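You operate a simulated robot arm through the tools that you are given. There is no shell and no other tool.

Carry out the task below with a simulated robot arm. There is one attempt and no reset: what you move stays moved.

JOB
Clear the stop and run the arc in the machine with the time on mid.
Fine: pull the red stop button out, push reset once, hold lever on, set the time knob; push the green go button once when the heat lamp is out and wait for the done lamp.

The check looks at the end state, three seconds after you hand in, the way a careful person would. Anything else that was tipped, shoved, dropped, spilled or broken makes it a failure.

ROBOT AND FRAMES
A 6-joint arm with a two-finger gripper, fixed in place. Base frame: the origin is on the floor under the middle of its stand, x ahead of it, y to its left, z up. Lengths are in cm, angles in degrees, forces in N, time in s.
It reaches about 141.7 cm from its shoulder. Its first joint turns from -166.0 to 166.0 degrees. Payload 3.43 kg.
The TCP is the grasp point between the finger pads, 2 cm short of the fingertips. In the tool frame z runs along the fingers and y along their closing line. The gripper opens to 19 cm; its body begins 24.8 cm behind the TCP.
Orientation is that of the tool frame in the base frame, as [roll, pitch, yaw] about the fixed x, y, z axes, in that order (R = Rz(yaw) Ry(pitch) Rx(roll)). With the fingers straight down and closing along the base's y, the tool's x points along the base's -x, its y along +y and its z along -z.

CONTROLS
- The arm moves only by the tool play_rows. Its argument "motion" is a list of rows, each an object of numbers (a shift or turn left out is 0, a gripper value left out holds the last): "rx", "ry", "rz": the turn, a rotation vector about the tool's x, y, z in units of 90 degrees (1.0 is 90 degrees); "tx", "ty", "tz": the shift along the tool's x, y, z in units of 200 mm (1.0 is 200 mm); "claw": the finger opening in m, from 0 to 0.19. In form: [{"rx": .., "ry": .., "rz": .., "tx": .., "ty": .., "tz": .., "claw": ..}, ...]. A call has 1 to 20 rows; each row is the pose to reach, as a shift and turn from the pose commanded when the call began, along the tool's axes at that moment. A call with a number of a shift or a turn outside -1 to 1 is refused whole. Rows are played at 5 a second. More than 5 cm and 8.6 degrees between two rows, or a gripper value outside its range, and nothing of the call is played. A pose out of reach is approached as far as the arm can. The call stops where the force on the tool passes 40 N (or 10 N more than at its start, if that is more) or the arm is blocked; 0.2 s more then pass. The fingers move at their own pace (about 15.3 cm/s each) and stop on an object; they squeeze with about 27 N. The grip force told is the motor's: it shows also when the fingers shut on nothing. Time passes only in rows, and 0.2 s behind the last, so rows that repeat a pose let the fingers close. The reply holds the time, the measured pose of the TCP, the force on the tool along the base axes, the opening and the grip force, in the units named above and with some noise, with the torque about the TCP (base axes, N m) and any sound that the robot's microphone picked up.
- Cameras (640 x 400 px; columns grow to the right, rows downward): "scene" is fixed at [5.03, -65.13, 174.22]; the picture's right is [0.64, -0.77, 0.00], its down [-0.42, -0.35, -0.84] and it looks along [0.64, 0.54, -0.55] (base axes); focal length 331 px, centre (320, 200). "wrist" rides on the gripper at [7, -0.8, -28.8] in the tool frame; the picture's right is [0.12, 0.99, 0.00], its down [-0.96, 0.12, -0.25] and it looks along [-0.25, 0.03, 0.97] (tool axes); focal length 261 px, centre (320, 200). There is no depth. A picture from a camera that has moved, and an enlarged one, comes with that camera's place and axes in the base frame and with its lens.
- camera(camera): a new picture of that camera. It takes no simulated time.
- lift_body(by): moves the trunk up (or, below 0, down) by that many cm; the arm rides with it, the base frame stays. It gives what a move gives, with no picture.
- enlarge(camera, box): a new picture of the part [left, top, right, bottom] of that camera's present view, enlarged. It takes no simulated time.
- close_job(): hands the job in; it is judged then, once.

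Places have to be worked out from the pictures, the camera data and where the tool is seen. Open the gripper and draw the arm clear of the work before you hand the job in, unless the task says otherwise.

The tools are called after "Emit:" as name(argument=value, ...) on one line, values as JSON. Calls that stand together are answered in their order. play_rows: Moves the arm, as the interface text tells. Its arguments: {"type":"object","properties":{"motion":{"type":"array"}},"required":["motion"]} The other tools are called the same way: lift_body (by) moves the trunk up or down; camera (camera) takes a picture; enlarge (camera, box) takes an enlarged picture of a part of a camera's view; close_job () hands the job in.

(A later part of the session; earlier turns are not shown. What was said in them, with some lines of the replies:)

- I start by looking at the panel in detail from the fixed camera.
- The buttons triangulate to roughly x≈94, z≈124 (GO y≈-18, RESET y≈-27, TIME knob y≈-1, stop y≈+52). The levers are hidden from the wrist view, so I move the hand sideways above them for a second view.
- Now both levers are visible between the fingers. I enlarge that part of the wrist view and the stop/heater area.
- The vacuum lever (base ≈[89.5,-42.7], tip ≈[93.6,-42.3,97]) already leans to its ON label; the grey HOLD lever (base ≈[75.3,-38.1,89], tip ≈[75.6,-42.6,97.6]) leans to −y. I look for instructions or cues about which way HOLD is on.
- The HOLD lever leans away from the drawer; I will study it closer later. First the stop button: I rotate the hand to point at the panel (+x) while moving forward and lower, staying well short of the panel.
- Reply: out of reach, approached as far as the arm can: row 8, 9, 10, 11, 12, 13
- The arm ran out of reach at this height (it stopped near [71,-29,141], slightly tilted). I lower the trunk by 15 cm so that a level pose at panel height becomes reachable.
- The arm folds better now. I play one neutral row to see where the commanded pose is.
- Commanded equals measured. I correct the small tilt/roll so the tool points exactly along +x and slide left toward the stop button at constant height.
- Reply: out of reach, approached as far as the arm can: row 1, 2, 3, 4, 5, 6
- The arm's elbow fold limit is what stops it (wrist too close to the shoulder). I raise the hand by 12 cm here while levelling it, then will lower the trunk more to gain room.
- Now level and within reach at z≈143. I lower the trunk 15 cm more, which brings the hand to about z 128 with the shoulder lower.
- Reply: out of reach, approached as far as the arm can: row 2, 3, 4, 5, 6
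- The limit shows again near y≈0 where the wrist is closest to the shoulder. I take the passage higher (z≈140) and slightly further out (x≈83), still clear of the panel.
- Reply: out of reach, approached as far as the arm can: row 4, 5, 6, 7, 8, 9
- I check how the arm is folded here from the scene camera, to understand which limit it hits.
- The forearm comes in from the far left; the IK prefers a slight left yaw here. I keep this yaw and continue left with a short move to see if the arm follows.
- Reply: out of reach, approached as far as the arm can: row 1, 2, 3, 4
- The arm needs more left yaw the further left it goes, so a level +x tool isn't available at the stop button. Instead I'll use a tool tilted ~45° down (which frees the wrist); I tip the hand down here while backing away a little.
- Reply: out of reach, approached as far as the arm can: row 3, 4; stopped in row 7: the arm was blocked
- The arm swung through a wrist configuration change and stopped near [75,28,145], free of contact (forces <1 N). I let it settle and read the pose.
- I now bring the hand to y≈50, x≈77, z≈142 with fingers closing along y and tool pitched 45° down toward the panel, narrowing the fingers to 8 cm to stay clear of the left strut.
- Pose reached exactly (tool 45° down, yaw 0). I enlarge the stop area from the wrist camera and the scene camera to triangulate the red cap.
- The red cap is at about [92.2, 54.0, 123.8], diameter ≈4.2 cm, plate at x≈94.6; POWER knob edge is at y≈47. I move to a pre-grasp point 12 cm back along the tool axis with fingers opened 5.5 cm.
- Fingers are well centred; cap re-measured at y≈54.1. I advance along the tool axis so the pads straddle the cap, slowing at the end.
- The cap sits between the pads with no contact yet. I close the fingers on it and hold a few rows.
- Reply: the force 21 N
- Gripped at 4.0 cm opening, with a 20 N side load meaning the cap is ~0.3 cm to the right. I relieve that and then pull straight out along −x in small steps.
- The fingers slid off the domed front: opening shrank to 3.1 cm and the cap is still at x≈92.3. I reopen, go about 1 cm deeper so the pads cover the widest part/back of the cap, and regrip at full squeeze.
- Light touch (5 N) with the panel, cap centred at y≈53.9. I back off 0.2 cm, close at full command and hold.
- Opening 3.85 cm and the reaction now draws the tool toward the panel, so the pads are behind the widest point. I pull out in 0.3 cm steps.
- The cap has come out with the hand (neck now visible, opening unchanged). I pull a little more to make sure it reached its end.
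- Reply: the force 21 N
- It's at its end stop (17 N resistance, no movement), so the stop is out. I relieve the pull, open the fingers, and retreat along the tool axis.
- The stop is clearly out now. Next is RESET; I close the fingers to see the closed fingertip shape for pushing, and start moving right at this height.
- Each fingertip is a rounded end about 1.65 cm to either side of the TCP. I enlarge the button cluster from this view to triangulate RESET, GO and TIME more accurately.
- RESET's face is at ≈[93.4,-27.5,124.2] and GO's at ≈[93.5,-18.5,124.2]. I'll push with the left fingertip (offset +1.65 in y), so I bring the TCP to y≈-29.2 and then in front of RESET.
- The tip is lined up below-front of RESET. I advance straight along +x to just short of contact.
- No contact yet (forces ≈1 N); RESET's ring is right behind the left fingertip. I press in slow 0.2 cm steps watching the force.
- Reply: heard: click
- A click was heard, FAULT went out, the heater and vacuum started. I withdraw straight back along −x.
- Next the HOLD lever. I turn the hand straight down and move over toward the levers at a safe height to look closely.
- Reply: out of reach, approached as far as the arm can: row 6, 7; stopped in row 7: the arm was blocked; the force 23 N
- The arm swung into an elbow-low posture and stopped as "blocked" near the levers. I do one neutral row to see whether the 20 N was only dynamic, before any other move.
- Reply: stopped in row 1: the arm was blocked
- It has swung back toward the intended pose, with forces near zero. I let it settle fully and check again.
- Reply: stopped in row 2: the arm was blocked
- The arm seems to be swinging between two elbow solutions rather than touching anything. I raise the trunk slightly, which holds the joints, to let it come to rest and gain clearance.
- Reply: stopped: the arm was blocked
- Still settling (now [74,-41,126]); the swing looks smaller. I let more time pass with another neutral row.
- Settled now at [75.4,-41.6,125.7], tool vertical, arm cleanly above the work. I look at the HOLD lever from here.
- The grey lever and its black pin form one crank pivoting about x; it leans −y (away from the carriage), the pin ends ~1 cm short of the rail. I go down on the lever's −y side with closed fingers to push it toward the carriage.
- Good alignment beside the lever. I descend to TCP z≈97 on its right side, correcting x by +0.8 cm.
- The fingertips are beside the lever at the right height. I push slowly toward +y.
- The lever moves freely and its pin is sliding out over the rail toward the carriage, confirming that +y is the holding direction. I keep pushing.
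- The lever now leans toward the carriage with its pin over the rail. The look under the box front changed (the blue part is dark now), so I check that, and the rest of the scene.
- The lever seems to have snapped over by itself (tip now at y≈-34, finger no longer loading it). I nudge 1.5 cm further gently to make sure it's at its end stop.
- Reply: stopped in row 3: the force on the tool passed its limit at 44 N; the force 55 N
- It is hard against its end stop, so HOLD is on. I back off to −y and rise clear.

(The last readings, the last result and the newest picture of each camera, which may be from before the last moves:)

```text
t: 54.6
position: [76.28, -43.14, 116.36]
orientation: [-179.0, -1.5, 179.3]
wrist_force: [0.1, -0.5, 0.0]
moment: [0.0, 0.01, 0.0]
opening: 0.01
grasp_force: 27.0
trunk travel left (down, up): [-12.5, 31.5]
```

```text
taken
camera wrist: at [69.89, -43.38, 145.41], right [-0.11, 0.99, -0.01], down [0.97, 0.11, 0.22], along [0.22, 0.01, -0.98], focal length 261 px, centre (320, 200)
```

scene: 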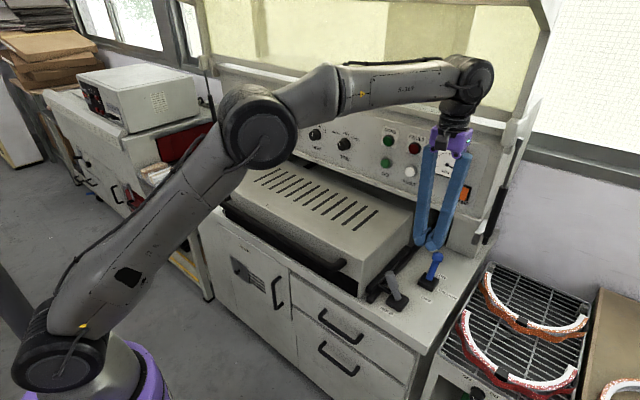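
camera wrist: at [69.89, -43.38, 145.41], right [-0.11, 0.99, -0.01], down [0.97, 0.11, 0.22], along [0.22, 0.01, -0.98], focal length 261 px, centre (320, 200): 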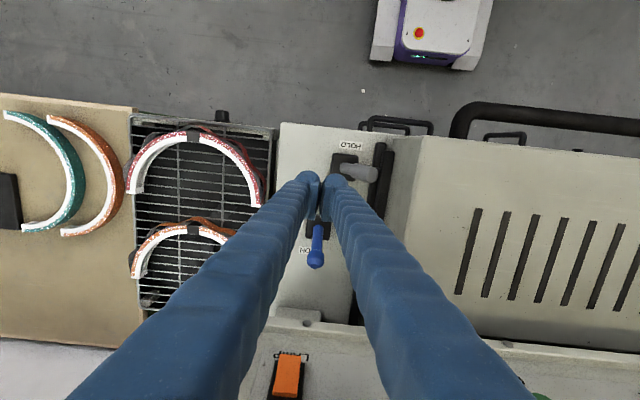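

HOLD stays on. Next the TIME knob (≈[93,-1.4,126.3]). I raise the hand while tilting it back to 45°, slowly, keeping the wrist in a comfortable range.

Emit:
play_rows(motion=[{"tx": 0.013, "ty": 0.05, "tz": -0.09, "ry": -0.0517}, {"tx": 0.026, "ty": 0.1, "tz": -0.18, "ry": -0.103}, {"tx": 0.039, "ty": 0.15, "tz": -0.27, "ry": -0.155}, {"tx": 0.052, "ty": 0.2, "tz": -0.36, "ry": -0.207}, {"tx": 0.065, "ty": 0.25, "tz": -0.45, "ry": -0.259}, {"tx": 0.078, "ty": 0.3, "tz": -0.54, "ry": -0.31}, {"tx": 0.091, "ty": 0.35, "tz": -0.63, "ry": -0.362}, {"tx": 0.104, "ty": 0.4, "tz": -0.72, "ry": -0.414}, {"tx": 0.117, "ty": 0.45, "tz": -0.81, "ry": -0.465}, {"tx": 0.13, "ty": 0.5, "tz": -0.9, "ry": -0.517}, {"tx": 0.13, "ty": 0.5, "tz": -0.9, "ry": -0.517}])

Emit:
camera(camera="scene")

Emit:
camera(camera="wrist")

```text
t: 57.0
position: [74.26, -32.89, 134.44]
orientation: [-178.5, 45.2, -179.7]
wrist_force: [-0.5, 0.3, -0.7]
moment: [-0.03, -0.02, -0.02]
opening: 0.0
grasp_force: 27.5
trunk travel left (down, up): [-12.5, 31.5]
```

```text
taken
```

scene: 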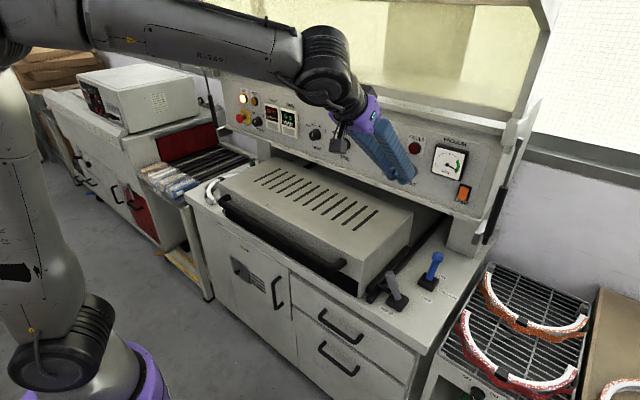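

```text
taken
camera wrist: at [48.87, -33.08, 149.77], right [-0.07, 0.99, -0.1], down [0.5, 0.12, 0.85], along [0.86, 0.01, -0.51], focal length 261 px, centre (320, 200)
```

wrist: 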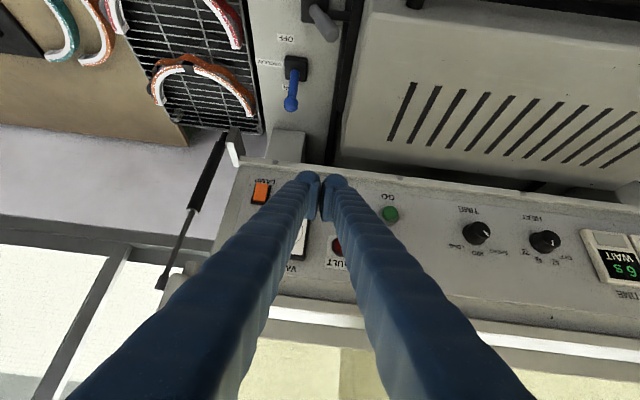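

Smooth. I slide left toward the TIME knob and open the fingers to about 7 cm on the way.

Emit:
play_rows(motion=[{"ty": 0.2, "rx": -0.0167, "claw": 0.0}, {"ty": 0.4, "rx": -0.0167, "claw": 0.07}, {"ty": 0.6, "rx": -0.0167, "claw": 0.07}, {"ty": 0.8, "rx": -0.0167, "claw": 0.07}, {"ty": 1.0, "rx": -0.0167, "claw": 0.07}, {"ty": 1.0, "rx": -0.0167, "claw": 0.07}])

Emit:
play_rows(motion=[{"ty": 0.2}, {"ty": 0.4}, {"ty": 0.57}, {"ty": 0.57}])

Emit:
camera(camera="wrist")

Emit:
enlarge(camera="scene", box=[220, 80, 320, 142])

```text
t: 58.5
position: [74.3, -12.73, 133.92]
orientation: [180.0, 45.1, -179.7]
wrist_force: [0.0, 0.7, 0.0]
moment: [-0.14, 0.01, -0.05]
opening: 7.0
grasp_force: 0.0
trunk travel left (down, up): [-12.5, 31.5]
```

```text
t: 59.5
position: [74.34, -1.56, 134.15]
orientation: [180.0, 45.1, -179.7]
wrist_force: [0.0, -0.7, -0.1]
moment: [-0.02, 0.02, 0.0]
opening: 7.02
grasp_force: 0.1
trunk travel left (down, up): [-12.5, 31.5]
```

```text
taken
camera wrist: at [48.91, -2.47, 149.45], right [-0.09, 0.99, -0.08], down [0.5, 0.12, 0.86], along [0.86, 0.03, -0.51], focal length 261 px, centre (320, 200)
```

wrist: 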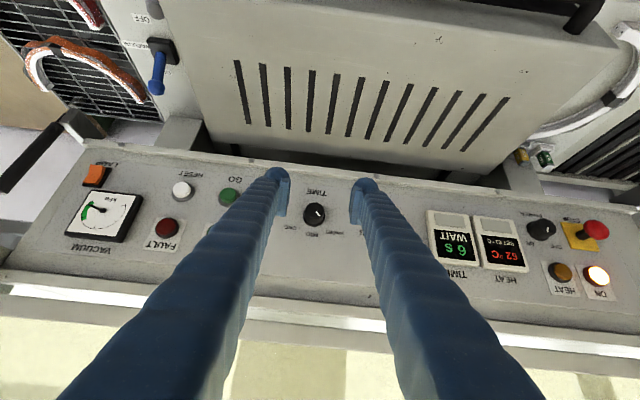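

```text
6.40 times, centred on (270, 111) of scene
camera zoom: at [5.03, -65.13, 174.22], right [0.64, -0.77, 0.0], down [-0.42, -0.35, -0.84], along [0.64, 0.54, -0.55], focal length 2119 px, centre (640, 770)
```

zoom: 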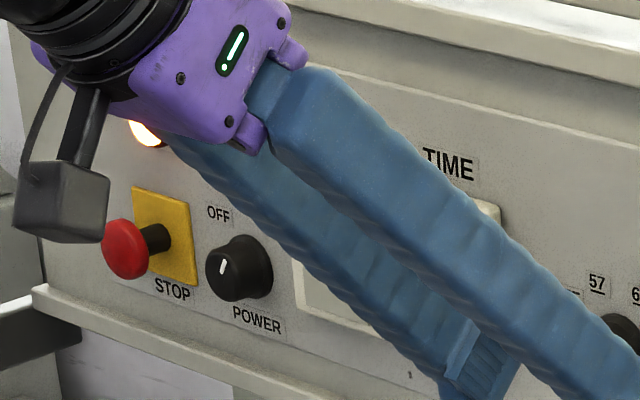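

The display reads 62 °C and the HEAT lamp is out at the moment. I enlarge the TIME knob to find its centre and pointer direction.

Emit:
enlarge(camera="wrist", box=[270, 170, 370, 250])

Emit:
enlarge(camera="wrist", box=[60, 160, 260, 260])

Emit:
enlarge(camera="scene", box=[300, 110, 380, 170])

```text
5.00 times, centred on (320, 210) of wrist
camera zoom: at [48.91, -2.47, 149.45], right [-0.09, 0.99, -0.08], down [0.5, 0.12, 0.86], along [0.86, 0.03, -0.51], focal length 1303 px, centre (320, 150)
```

zoom: 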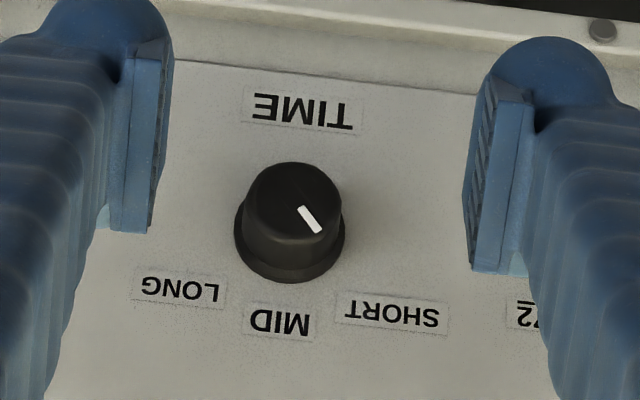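

```text
3.20 times, centred on (160, 210) of wrist
camera zoom: at [48.91, -2.47, 149.45], right [-0.09, 0.99, -0.08], down [0.5, 0.12, 0.86], along [0.86, 0.03, -0.51], focal length 834 px, centre (832, 168)
```

zoom: 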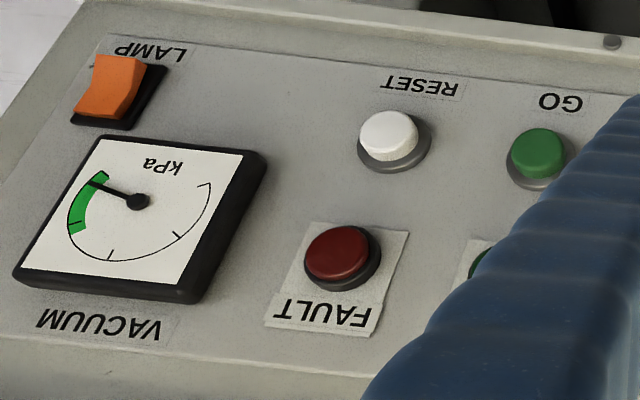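

```text
6.67 times, centred on (340, 140) of scene
camera zoom: at [5.03, -65.13, 174.22], right [0.64, -0.77, 0.0], down [-0.42, -0.35, -0.84], along [0.64, 0.54, -0.55], focal length 2208 px, centre (187, 600)
```

zoom: 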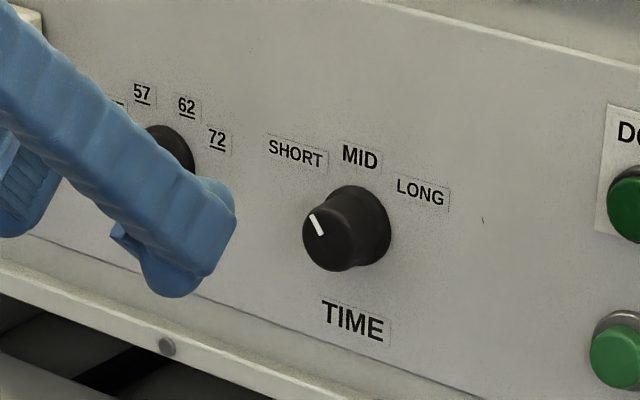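

Vacuum is in the green, FAULT off. The knob's front face is at ≈[92.1,-1.8,126.2] (Ø≈3.7 cm), the pointer ~38° left of vertical at SHORT, MID straight up. I move to the pre-grasp point.

Emit:
play_rows(motion=[{"tx": -0.09, "tz": 0.09, "ty": -0.005, "claw": 0.06}, {"tx": -0.18, "tz": 0.18, "ty": -0.01, "claw": 0.06}, {"tx": -0.26, "tz": 0.26, "ty": -0.017, "claw": 0.06}, {"tx": -0.343, "tz": 0.34, "ty": -0.017, "claw": 0.06}, {"tx": -0.343, "tz": 0.34, "ty": -0.017, "claw": 0.06}])

Emit:
enlarge(camera="wrist", box=[260, 150, 380, 270])

```text
t: 60.6
position: [83.99, -1.81, 134.08]
orientation: [-180.0, 45.1, -179.7]
wrist_force: [0.0, 0.5, -0.1]
moment: [-0.03, -0.01, -0.02]
opening: 6.01
grasp_force: 0.0
trunk travel left (down, up): [-12.5, 31.5]
```

```text
3.33 times, centred on (320, 210) of wrist
camera zoom: at [58.55, -2.77, 149.46], right [-0.09, 0.99, -0.08], down [0.5, 0.12, 0.86], along [0.86, 0.04, -0.51], focal length 869 px, centre (320, 167)
```

zoom: 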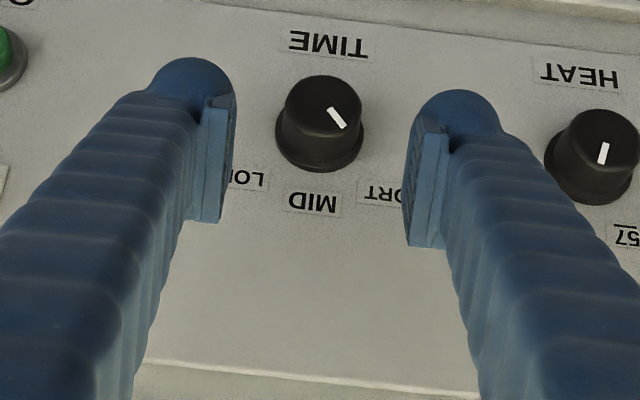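

Aligned. I advance along the tool axis so that the pads straddle the knob.

Emit:
play_rows(motion=[{"tz": 0.15}, {"tz": 0.3}, {"tz": 0.42}, {"tz": 0.5}, {"tz": 0.565}, {"tz": 0.565}])

Emit:
enlarge(camera="wrist", box=[260, 150, 380, 270])

Emit:
enlarge(camera="scene", box=[280, 100, 400, 190])

```text
t: 62.0
position: [92.24, -1.67, 126.03]
orientation: [179.8, 45.1, -179.6]
wrist_force: [0.3, 0.1, -0.9]
moment: [0.01, -0.03, -0.06]
opening: 6.0
grasp_force: 0.0
trunk travel left (down, up): [-12.5, 31.5]
```

```text
3.33 times, centred on (320, 210) of wrist
camera zoom: at [66.78, -2.67, 141.31], right [-0.09, 0.99, -0.08], down [0.5, 0.12, 0.86], along [0.86, 0.03, -0.51], focal length 869 px, centre (320, 167)
```

zoom: 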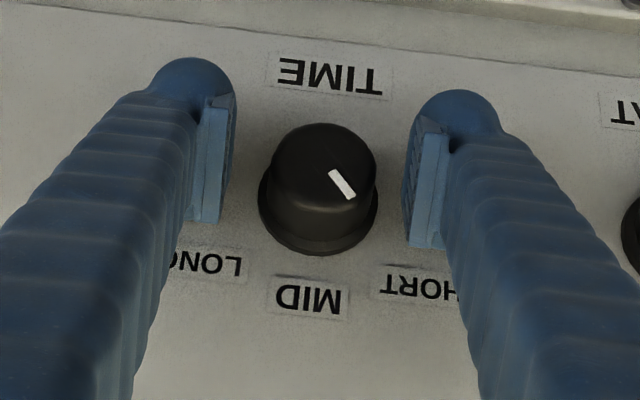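

```text
4.44 times, centred on (340, 145) of scene
camera zoom: at [5.03, -65.13, 174.22], right [0.64, -0.77, 0.0], down [-0.42, -0.35, -0.84], along [0.64, 0.54, -0.55], focal length 1472 px, centre (231, 444)
```

zoom: 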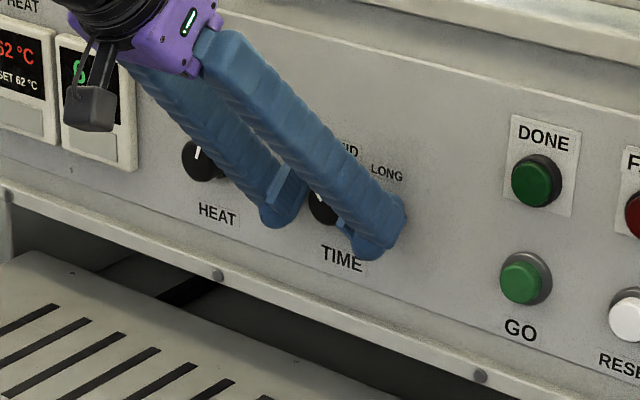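

The knob is centred at y≈-1.7, z≈126.0, matching the TCP. I close on it.

Emit:
play_rows(motion=[{"claw": 0.03}, {"claw": 0.02}, {"claw": 0.0}, {"claw": 0.0}, {"claw": 0.0}])

Emit:
enlarge(camera="wrist", box=[260, 150, 380, 270])

```text
t: 63.2
position: [92.25, -1.52, 125.94]
orientation: [180.0, 45.1, -179.7]
wrist_force: [3.3, 14.3, -1.4]
moment: [0.11, 0.05, 0.18]
opening: 3.89
grasp_force: 44.9
trunk travel left (down, up): [-12.5, 31.5]
```

```text
3.33 times, centred on (320, 210) of wrist
camera zoom: at [66.83, -2.52, 141.28], right [-0.09, 0.99, -0.08], down [0.5, 0.12, 0.86], along [0.86, 0.04, -0.51], focal length 869 px, centre (320, 167)
```

zoom: 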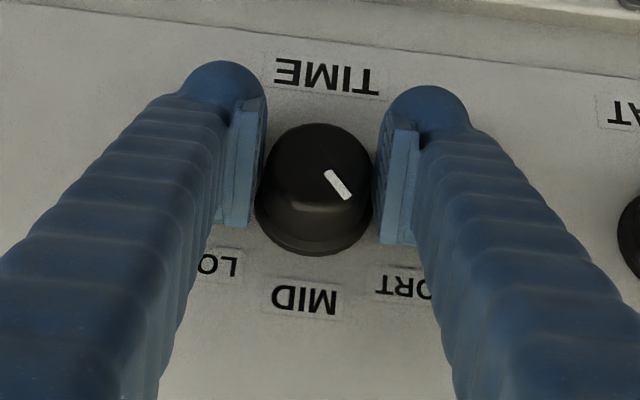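

Gripped (3.9 cm). I relieve the 14 N side load by 0.2 cm and begin twisting clockwise (about +x) by 20°, then check the pointer.

Emit:
play_rows(motion=[{"ty": 0.01}, {"ty": 0.01, "rx": -0.0393, "rz": 0.0393}, {"ty": 0.01, "rx": -0.0786, "rz": 0.0786}, {"ty": 0.01, "rx": -0.118, "rz": 0.118}, {"ty": 0.01, "rx": -0.157, "rz": 0.157}, {"ty": 0.01, "rx": -0.157, "rz": 0.157}])

Emit:
camera(camera="wrist")

Emit:
camera(camera="scene")

```text
t: 64.7
position: [92.17, -1.44, 126.0]
orientation: [152.5, 41.9, 161.4]
wrist_force: [6.3, 2.6, 1.1]
moment: [-0.01, -0.08, -0.05]
opening: 3.83
grasp_force: 44.8
trunk travel left (down, up): [-12.5, 31.5]
```

```text
taken
camera wrist: at [66.82, -7.64, 140.09], right [-0.09, 0.96, 0.26], down [0.5, -0.18, 0.84], along [0.86, 0.21, -0.47], focal length 261 px, centre (320, 200)
```

wrist: 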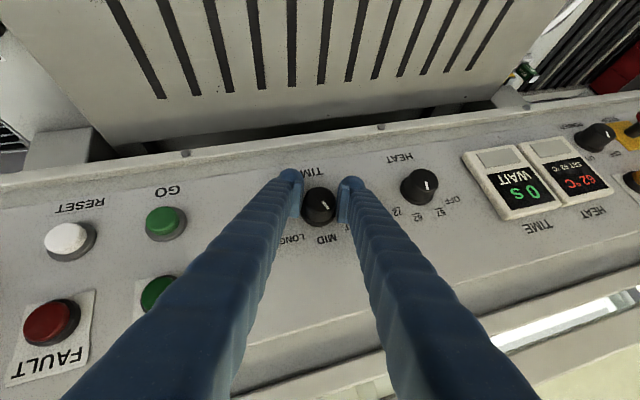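

```text
taken
```

scene: 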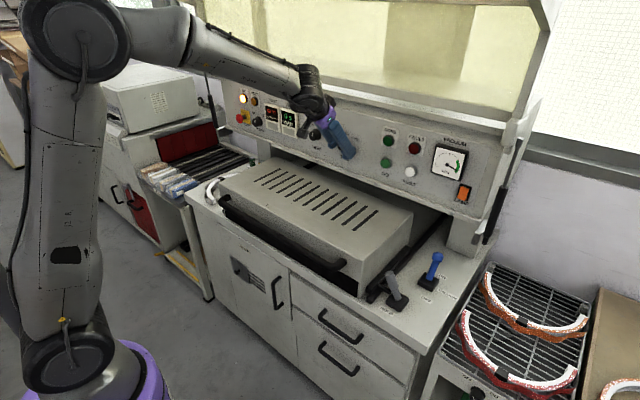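

The knob turns with the hand (time display shows 0 s between positions). I continue another ~19° and check the display and pointer.

Emit:
play_rows(motion=[{"rx": -0.0393, "rz": 0.0393}, {"rx": -0.0786, "rz": 0.0786}, {"rx": -0.118, "rz": 0.118}, {"rx": -0.149, "rz": 0.149}, {"rx": -0.149, "rz": 0.149}])

Emit:
camera(camera="wrist")

Emit:
enlarge(camera="wrist", box=[270, 160, 370, 260])

```text
t: 65.8
position: [92.12, -1.35, 126.01]
orientation: [131.0, 33.4, 148.2]
wrist_force: [8.2, 1.8, 4.1]
moment: [0.04, -0.04, -0.14]
opening: 3.85
grasp_force: 44.8
trunk travel left (down, up): [-12.5, 31.5]
```

```text
taken
camera wrist: at [66.81, -11.85, 137.41], right [-0.09, 0.82, 0.56], down [0.51, -0.45, 0.74], along [0.86, 0.35, -0.38], focal length 261 px, centre (320, 200)
```

wrist: 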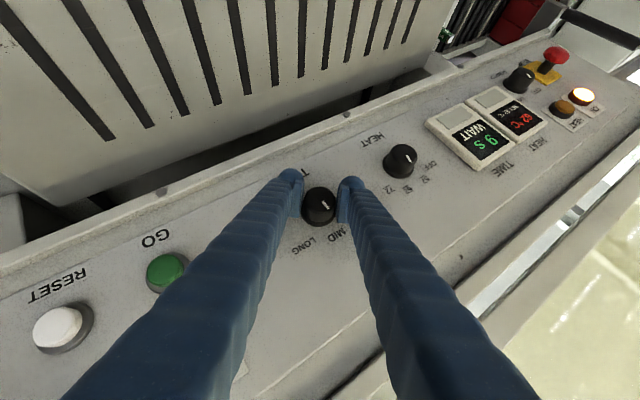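

```text
4.00 times, centred on (320, 210) of wrist
camera zoom: at [66.81, -11.85, 137.41], right [-0.09, 0.82, 0.56], down [0.51, -0.45, 0.74], along [0.86, 0.35, -0.38], focal length 1043 px, centre (320, 160)
```

zoom: 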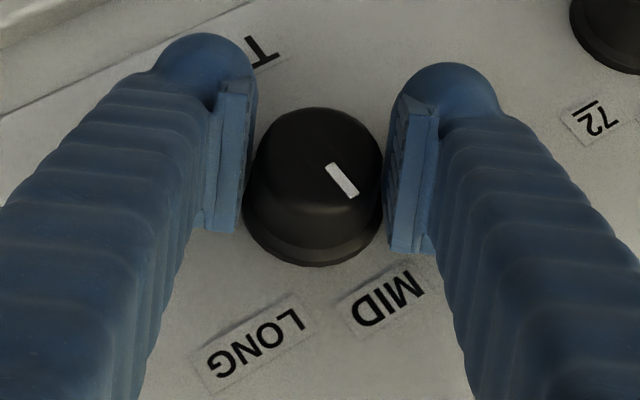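

The pointer now aims at MID and the display changed to 9 s. I verify the display and the angle before releasing.

Emit:
enlarge(camera="wrist", box=[400, 40, 600, 200])

```text
2.50 times, centred on (500, 120) of wrist
camera zoom: at [66.81, -11.85, 137.41], right [-0.09, 0.82, 0.56], down [0.51, -0.45, 0.74], along [0.86, 0.35, -0.38], focal length 652 px, centre (-130, 400)
```

zoom: 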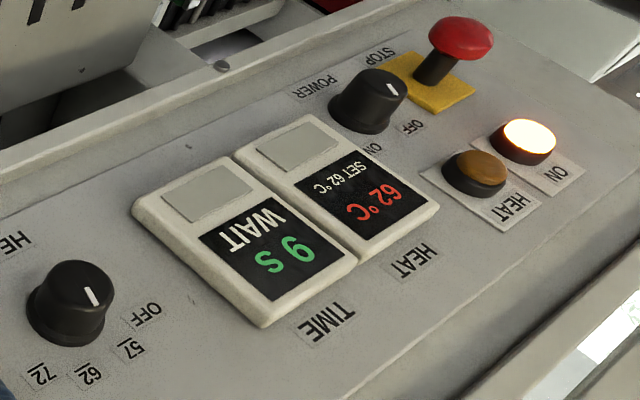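

Being upside-down, the digit could be 6 or 9, so I read it from the upright scene camera.

Emit:
enlarge(camera="scene", box=[220, 80, 360, 170])

Emit:
enlarge(camera="scene", box=[255, 95, 315, 145])

```text
4.44 times, centred on (290, 125) of scene
camera zoom: at [5.03, -65.13, 174.22], right [0.64, -0.77, 0.0], down [-0.42, -0.35, -0.84], along [0.64, 0.54, -0.55], focal length 1472 px, centre (453, 533)
```

zoom: 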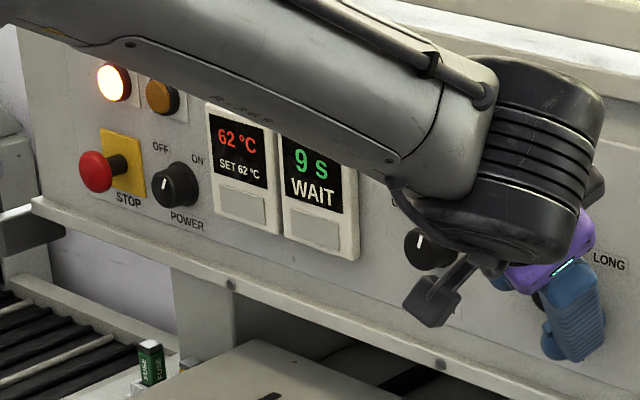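

```text
8.00 times, centred on (285, 120) of scene
camera zoom: at [5.03, -65.13, 174.22], right [0.64, -0.77, 0.0], down [-0.42, -0.35, -0.84], along [0.64, 0.54, -0.55], focal length 2649 px, centre (600, 840)
```

zoom: 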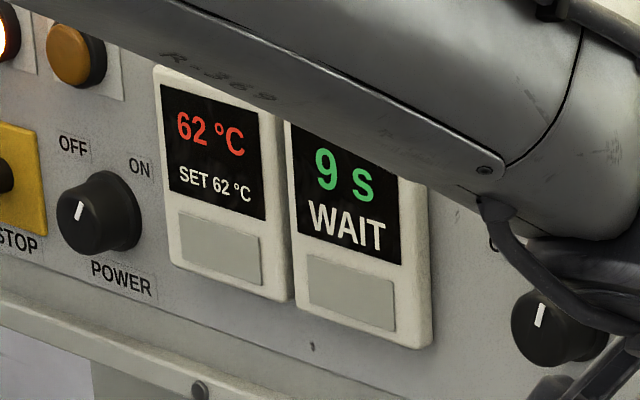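

It reads 9 s (upright), pointer straight up at MID. I release, back out along the tool axis, then untwist and close the fingers.

Emit:
play_rows(motion=[{"claw": 0.06}, {"claw": 0.06}, {"tz": -0.1, "claw": 0.06}, {"tz": -0.25, "claw": 0.06}, {"tz": -0.4, "claw": 0.06}, {"tz": -0.55, "claw": 0.06}, {"tz": -0.6, "rx": 0.04, "rz": -0.04, "claw": 0.06}, {"tz": -0.6, "rx": 0.08, "rz": -0.08, "claw": 0.03}, {"tz": -0.6, "rx": 0.12, "rz": -0.12, "claw": 0.0}, {"tz": -0.6, "rx": 0.16, "rz": -0.16, "claw": 0.0}, {"tz": -0.6, "rx": 0.2, "rz": -0.2, "claw": 0.0}, {"tz": -0.6, "rx": 0.24, "rz": -0.24, "claw": 0.0}, {"tz": -0.6, "rx": 0.28, "rz": -0.28, "claw": 0.0}, {"tz": -0.6, "rx": 0.306, "rz": -0.306, "claw": 0.0}, {"tz": -0.6, "rx": 0.306, "rz": -0.306, "claw": 0.0}])

Emit:
camera(camera="wrist")

Emit:
camera(camera="scene")

```text
t: 69.0
position: [83.63, -6.84, 132.56]
orientation: [179.9, 45.2, -179.6]
wrist_force: [0.0, -0.6, 0.5]
moment: [0.0, 0.0, -0.02]
opening: 0.0
grasp_force: 26.9
trunk travel left (down, up): [-12.5, 31.5]
```

```text
taken
camera wrist: at [58.23, -7.75, 147.97], right [-0.09, 0.99, -0.09], down [0.5, 0.12, 0.86], along [0.86, 0.03, -0.51], focal length 261 px, centre (320, 200)
```

wrist: 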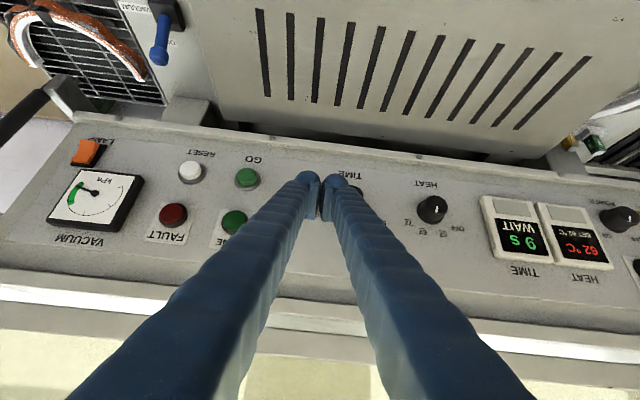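

```text
taken
```

scene: 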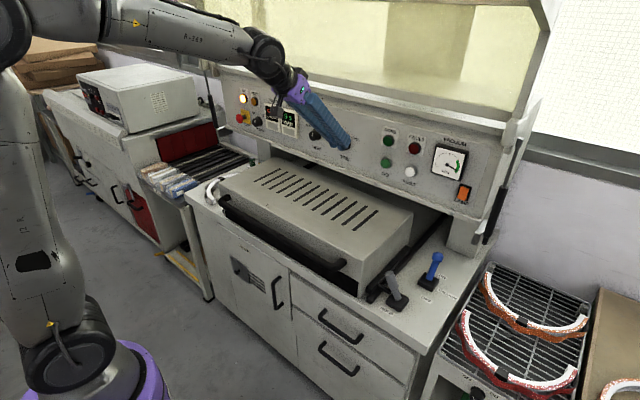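

TIME stays at 9 s/MID. Now to GO (face ≈[93.5,-18.5,124.2]): I bring the left fingertip in front of it.

Emit:
play_rows(motion=[{"ty": -0.2}, {"ty": -0.4}, {"ty": -0.6}, {"ty": -0.665, "tx": 0.07, "tz": 0.11}, {"ty": -0.665, "tx": 0.14, "tz": 0.23}, {"ty": -0.665, "tx": 0.216, "tz": 0.35}, {"ty": -0.665, "tx": 0.216, "tz": 0.35}])

Emit:
camera(camera="wrist")

Emit:
enlarge(camera="scene", box=[220, 80, 460, 230])

```text
t: 70.7
position: [85.72, -20.09, 124.55]
orientation: [180.0, 45.1, -179.8]
wrist_force: [-0.3, 0.8, -0.2]
moment: [0.01, 0.02, 0.0]
opening: 0.01
grasp_force: 26.8
trunk travel left (down, up): [-12.5, 31.5]
```

```text
taken
camera wrist: at [60.4, -21.15, 139.93], right [-0.09, 0.99, -0.08], down [0.5, 0.12, 0.86], along [0.86, 0.04, -0.51], focal length 261 px, centre (320, 200)
```

wrist: 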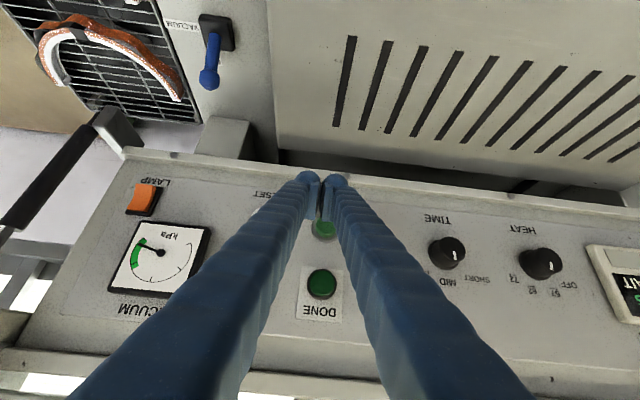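

```text
2.67 times, centred on (340, 155) of scene
camera zoom: at [5.03, -65.13, 174.22], right [0.64, -0.77, 0.0], down [-0.42, -0.35, -0.84], along [0.64, 0.54, -0.55], focal length 883 px, centre (267, 320)
```

zoom: 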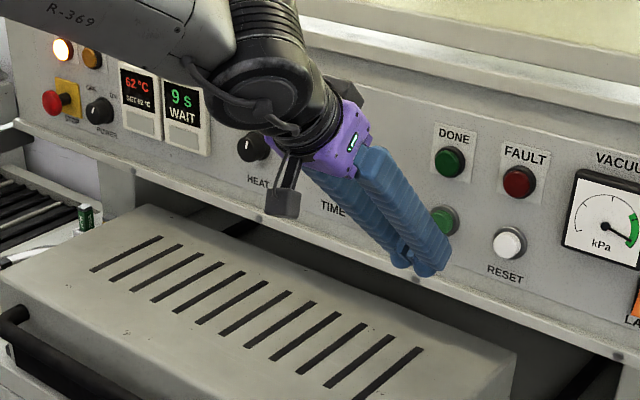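

HEAT lamp is out, vacuum in green, FAULT off. I advance straight to just before GO.

Emit:
play_rows(motion=[{"tx": -0.06, "tz": 0.06}, {"tx": -0.12, "tz": 0.12}, {"tx": -0.16, "tz": 0.16}, {"tx": -0.173, "tz": 0.173}, {"tx": -0.173, "tz": 0.173}])

Emit:
enlarge(camera="scene", box=[220, 80, 460, 230])

Emit:
enlarge(camera="wrist", box=[270, 150, 390, 250])

```text
t: 71.8
position: [90.5, -20.06, 124.69]
orientation: [180.0, 45.1, -179.8]
wrist_force: [0.4, 1.0, -0.3]
moment: [0.0, 0.01, 0.04]
opening: 0.0
grasp_force: 27.1
trunk travel left (down, up): [-12.5, 31.5]
```

```text
2.67 times, centred on (340, 155) of scene
camera zoom: at [5.03, -65.13, 174.22], right [0.64, -0.77, 0.0], down [-0.42, -0.35, -0.84], along [0.64, 0.54, -0.55], focal length 883 px, centre (267, 320)
```

zoom: 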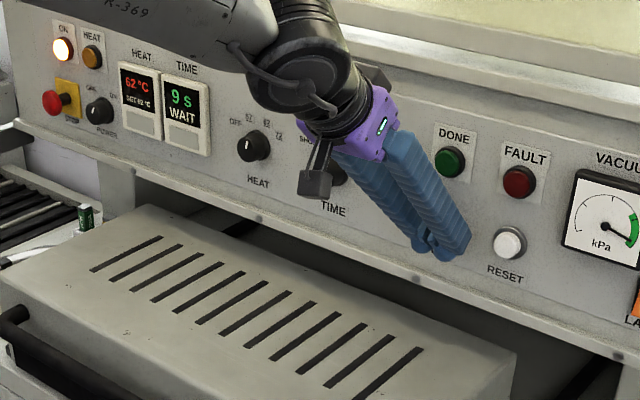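

```text
4.00 times, centred on (330, 200) of wrist
camera zoom: at [65.07, -21.05, 140.0], right [-0.09, 0.99, -0.08], down [0.5, 0.12, 0.86], along [0.86, 0.03, -0.51], focal length 1043 px, centre (280, 200)
```

zoom: 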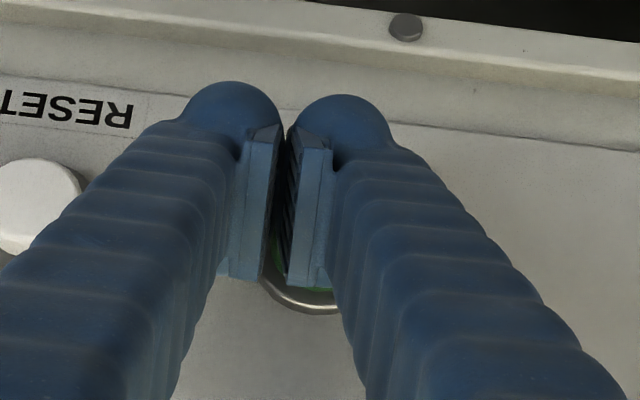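

HEAT lamp still out. I press GO in small steps, as with RESET.

Emit:
play_rows(motion=[{"tx": -0.009, "tz": 0.009}, {"tx": -0.018, "tz": 0.018}, {"tx": -0.025, "tz": 0.025}, {"tx": -0.025, "tz": 0.025}])

Emit:
enlarge(camera="scene", box=[220, 80, 460, 230])

```text
t: 72.8
position: [91.14, -20.12, 124.67]
orientation: [180.0, 45.1, -179.7]
wrist_force: [-7.5, -0.4, -2.1]
moment: [0.02, 0.04, 0.07]
opening: 0.0
grasp_force: 27.1
trunk travel left (down, up): [-12.5, 31.5]
heard: click
```

```text
2.67 times, centred on (340, 155) of scene
camera zoom: at [5.03, -65.13, 174.22], right [0.64, -0.77, 0.0], down [-0.42, -0.35, -0.84], along [0.64, 0.54, -0.55], focal length 883 px, centre (267, 320)
```

zoom: 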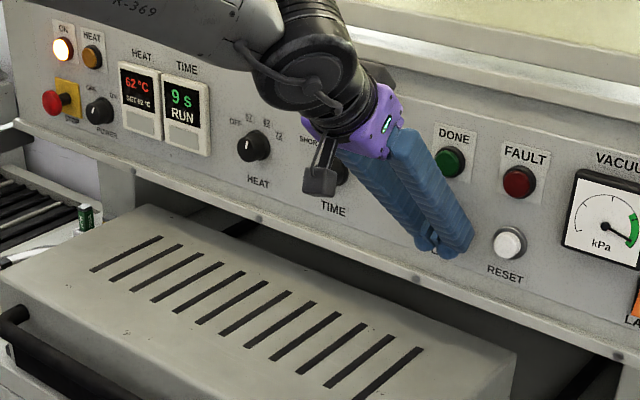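

Click heard and the display now says RUN. I withdraw straight back along −x and let the run go on.

Emit:
play_rows(motion=[{"tx": 0.05, "tz": -0.05}, {"tx": 0.14, "tz": -0.14}, {"tx": 0.24, "tz": -0.24}, {"tx": 0.24, "tz": -0.35}, {"tx": 0.24, "tz": -0.5}, {"tx": 0.24, "tz": -0.65}, {"tx": 0.24, "tz": -0.8}, {"tx": 0.24, "tz": -0.8}])

Emit:
enlarge(camera="scene", box=[220, 80, 460, 230])

Emit:
camera(camera="scene")

```text
t: 74.7
position: [76.55, -20.26, 132.4]
orientation: [-180.0, 45.1, -179.7]
wrist_force: [0.1, 0.5, -0.4]
moment: [-0.02, -0.02, -0.05]
opening: 0.0
grasp_force: 27.5
trunk travel left (down, up): [-12.5, 31.5]
```

```text
2.67 times, centred on (340, 155) of scene
camera zoom: at [5.03, -65.13, 174.22], right [0.64, -0.77, 0.0], down [-0.42, -0.35, -0.84], along [0.64, 0.54, -0.55], focal length 883 px, centre (267, 320)
```

zoom: 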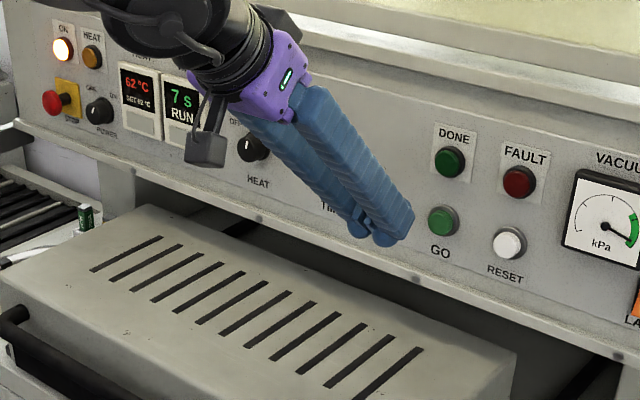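

```text
taken
```

scene: 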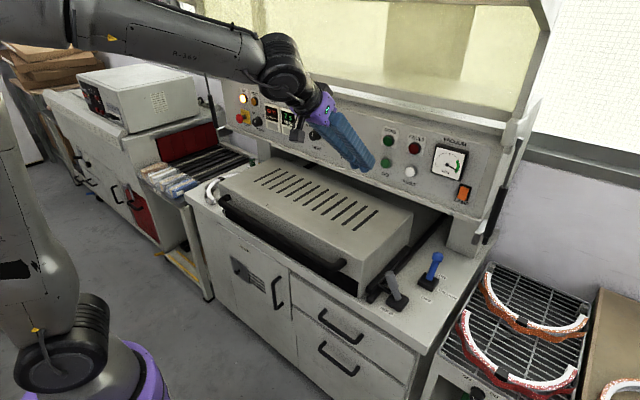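

The timer is counting down (7 s, RUN). I draw the hand a bit further back and up, open the fingers, and wait.

Emit:
play_rows(motion=[{"tz": -0.08, "claw": 0.03}, {"tz": -0.16, "claw": 0.06}, {"tz": -0.24, "claw": 0.08}, {"tz": -0.32, "claw": 0.08}, {"tz": -0.35, "claw": 0.08}, {"tz": -0.35}, {"tz": -0.35}, {"tz": -0.35}, {"tz": -0.35}, {"tz": -0.35}, {"tz": -0.35}, {"tz": -0.35}, {"tz": -0.35}, {"tz": -0.35}, {"tz": -0.35}, {"tz": -0.35}, {"tz": -0.35}, {"tz": -0.35}, {"tz": -0.35}, {"tz": -0.35}])

Emit:
play_rows(motion=[{"tz": 0.0}, {"tz": 0.0}, {"tz": 0.0}, {"tz": 0.0}, {"tz": 0.0}, {"tz": 0.0}, {"tz": 0.0}, {"tz": 0.0}, {"tz": 0.0}, {"tz": 0.0}, {"tz": 0.0}, {"tz": 0.0}, {"tz": 0.0}, {"tz": 0.0}, {"tz": 0.0}, {"tz": 0.0}, {"tz": 0.0}, {"tz": 0.0}, {"tz": 0.0}, {"tz": 0.0}])

Emit:
enlarge(camera="scene", box=[220, 80, 460, 230])

Emit:
camera(camera="wrist")

```text
t: 78.8
position: [71.44, -20.27, 137.3]
orientation: [-180.0, 45.1, -179.6]
wrist_force: [-0.2, -0.5, -0.5]
moment: [0.03, -0.02, 0.0]
opening: 8.0
grasp_force: 0.1
trunk travel left (down, up): [-12.5, 31.5]
```

```text
t: 83.0
position: [71.51, -20.12, 137.38]
orientation: [180.0, 45.0, -179.7]
wrist_force: [0.0, 0.5, -0.5]
moment: [0.0, -0.01, 0.01]
opening: 8.01
grasp_force: 0.1
trunk travel left (down, up): [-12.5, 31.5]
```

```text
2.67 times, centred on (340, 155) of scene
camera zoom: at [5.03, -65.13, 174.22], right [0.64, -0.77, 0.0], down [-0.42, -0.35, -0.84], along [0.64, 0.54, -0.55], focal length 883 px, centre (267, 320)
```

zoom: 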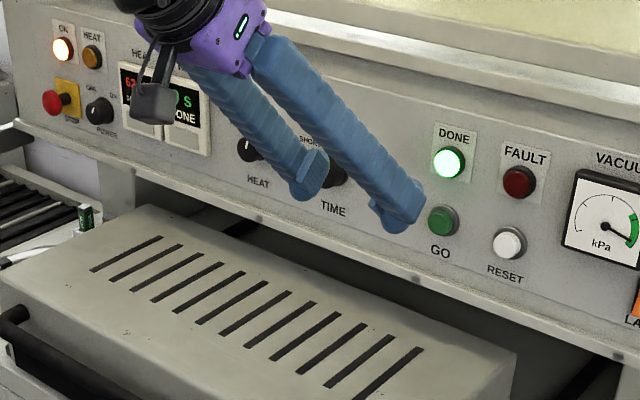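

```text
taken
camera wrist: at [46.08, -21.17, 152.71], right [-0.09, 0.99, -0.08], down [0.5, 0.12, 0.86], along [0.86, 0.04, -0.51], focal length 261 px, centre (320, 200)
```

wrist: 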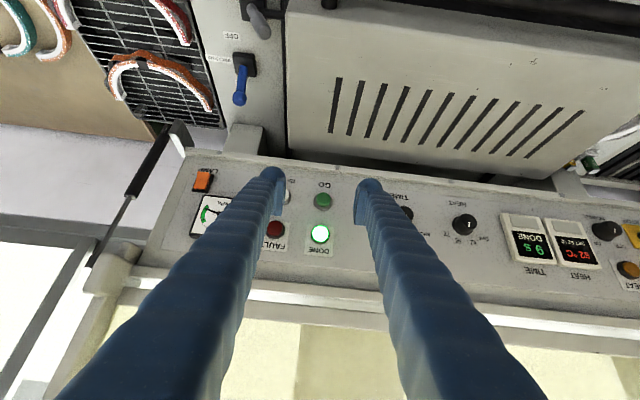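

DONE is lit and the display reads DONE at 9 s. I draw the hand further back and up, fully clear, and check the whole scene once more.

Emit:
play_rows(motion=[{"tz": -0.1, "claw": 0.1}, {"tz": -0.2, "claw": 0.1}, {"tz": -0.3, "claw": 0.1}, {"tz": -0.4, "claw": 0.1}, {"tz": -0.5, "claw": 0.1}, {"tz": -0.5, "claw": 0.1}])

Emit:
camera(camera="scene")

Emit:
enlarge(camera="scene", box=[340, 220, 500, 320])

Emit:
enlarge(camera="scene", box=[220, 80, 380, 180])

Emit:
enlarge(camera="scene", box=[360, 110, 520, 210])

```text
t: 84.7
position: [66.24, -19.87, 140.12]
orientation: [177.1, 41.7, 178.6]
wrist_force: [0.7, 1.3, 0.8]
moment: [-0.08, 0.02, -0.04]
opening: 9.98
grasp_force: 0.0
trunk travel left (down, up): [-12.5, 31.5]
stopped in row 6: the arm was blocked; the commanded pose is now the measured one
```

```text
taken
```

scene: 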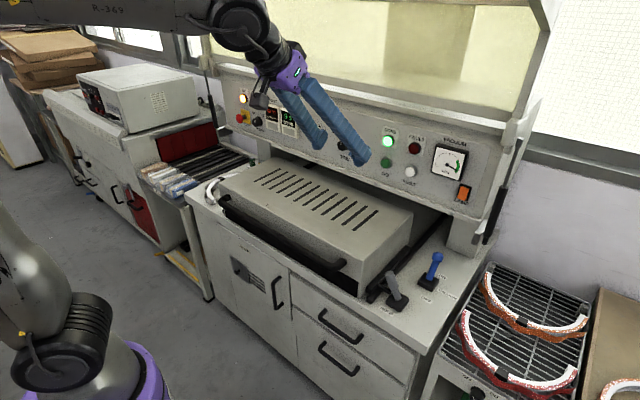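

```text
4.00 times, centred on (420, 270) of scene
camera zoom: at [5.03, -65.13, 174.22], right [0.64, -0.77, 0.0], down [-0.42, -0.35, -0.84], along [0.64, 0.54, -0.55], focal length 1324 px, centre (-80, -80)
```

zoom: 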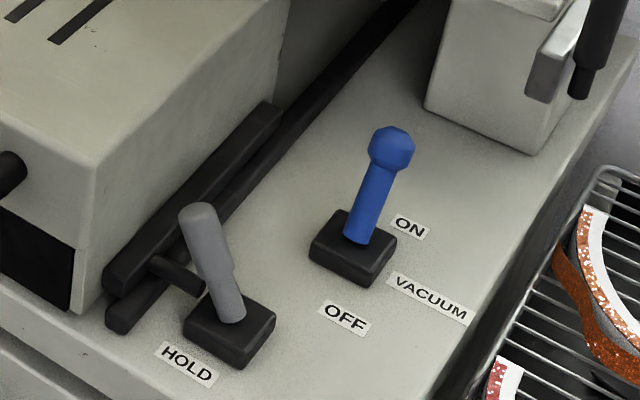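

```text
4.00 times, centred on (300, 130) of scene
camera zoom: at [5.03, -65.13, 174.22], right [0.64, -0.77, 0.0], down [-0.42, -0.35, -0.84], along [0.64, 0.54, -0.55], focal length 1324 px, centre (400, 480)
```

zoom: 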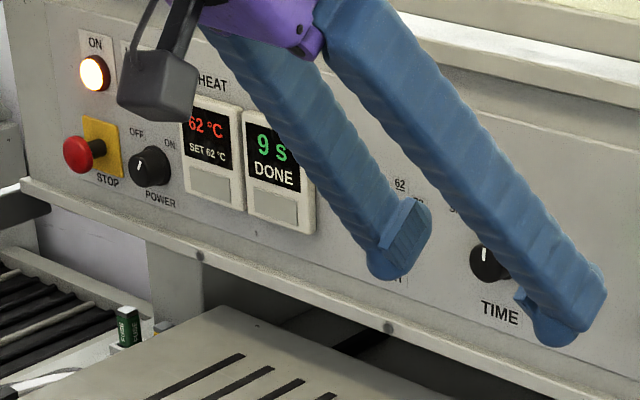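

```text
4.00 times, centred on (440, 160) of scene
camera zoom: at [5.03, -65.13, 174.22], right [0.64, -0.77, 0.0], down [-0.42, -0.35, -0.84], along [0.64, 0.54, -0.55], focal length 1324 px, centre (-160, 360)
```

zoom: 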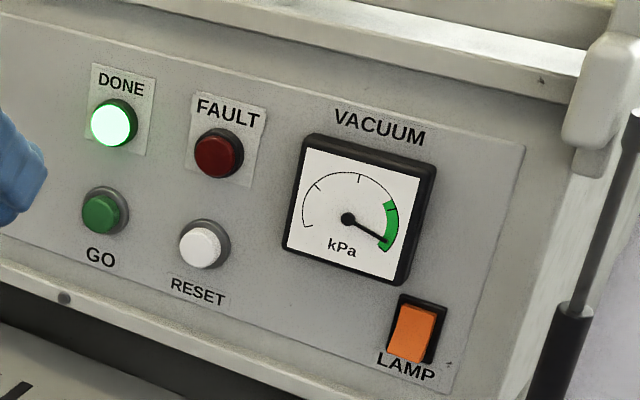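

All states are right (DONE lit, FAULT off, 9 s/MID, HOLD and vacuum on, stop out). The arm reported a block at the end of the retreat without force, so I make sure it is at rest.

Emit:
play_rows(motion=[{"tz": 0.0}, {"tz": 0.0}])

Emit:
camera(camera="scene")

```text
t: 85.2
position: [65.91, -20.05, 140.02]
orientation: [177.0, 41.5, 178.4]
wrist_force: [0.0, 0.0, 0.4]
moment: [0.0, -0.02, 0.01]
opening: 10.0
grasp_force: 0.0
trunk travel left (down, up): [-12.5, 31.5]
```

```text
taken
```

scene: 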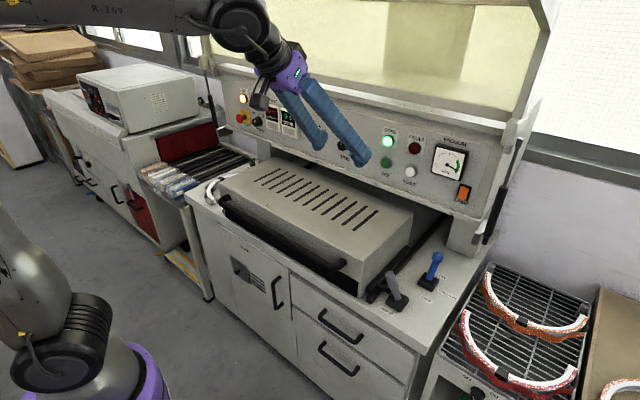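

The arm is at rest, open and clear: nearly 30 cm from the panel and well above the carriage. Stop is out, fault cleared, HOLD on, TIME on MID (9 s), and the run is done, so I hand in.

Emit:
close_job()

```text
The job is handed in.
```

The run in the machine finished with the time on mid, and I've handed the job in. I don't have the result of the check yet.

- **Stop:** the red button is pulled out to its end stop. My first grip slipped off the cap; the second pulled it out.
- **Reset:** pushed once. It clicked, the fault lamp went out, and the heater and vacuum came on.
- **Hold lever:** it has no on/off labels. I pushed it toward the machine's sliding box, and it now sits against its end stop with its pin over the rail. I took that as on.
- **Time knob:** on MID, with the display showing 9 s (it was 6 s on SHORT).
- **Go:** pushed once with the heat lamp out and the display at its set 62 °C. The timer counted down and the done lamp lit.

The vacuum lever was already on and I left it alone.

On the way to the hold lever, the arm swung for about two seconds above the vacuum and hold levers before it settled. It showed up to about 20 N on the tool while moving. I saw no sign that it hit anything, and nothing in the later pictures looked out of place.

At hand-in the gripper was open and the arm was at rest, clear of the panel.
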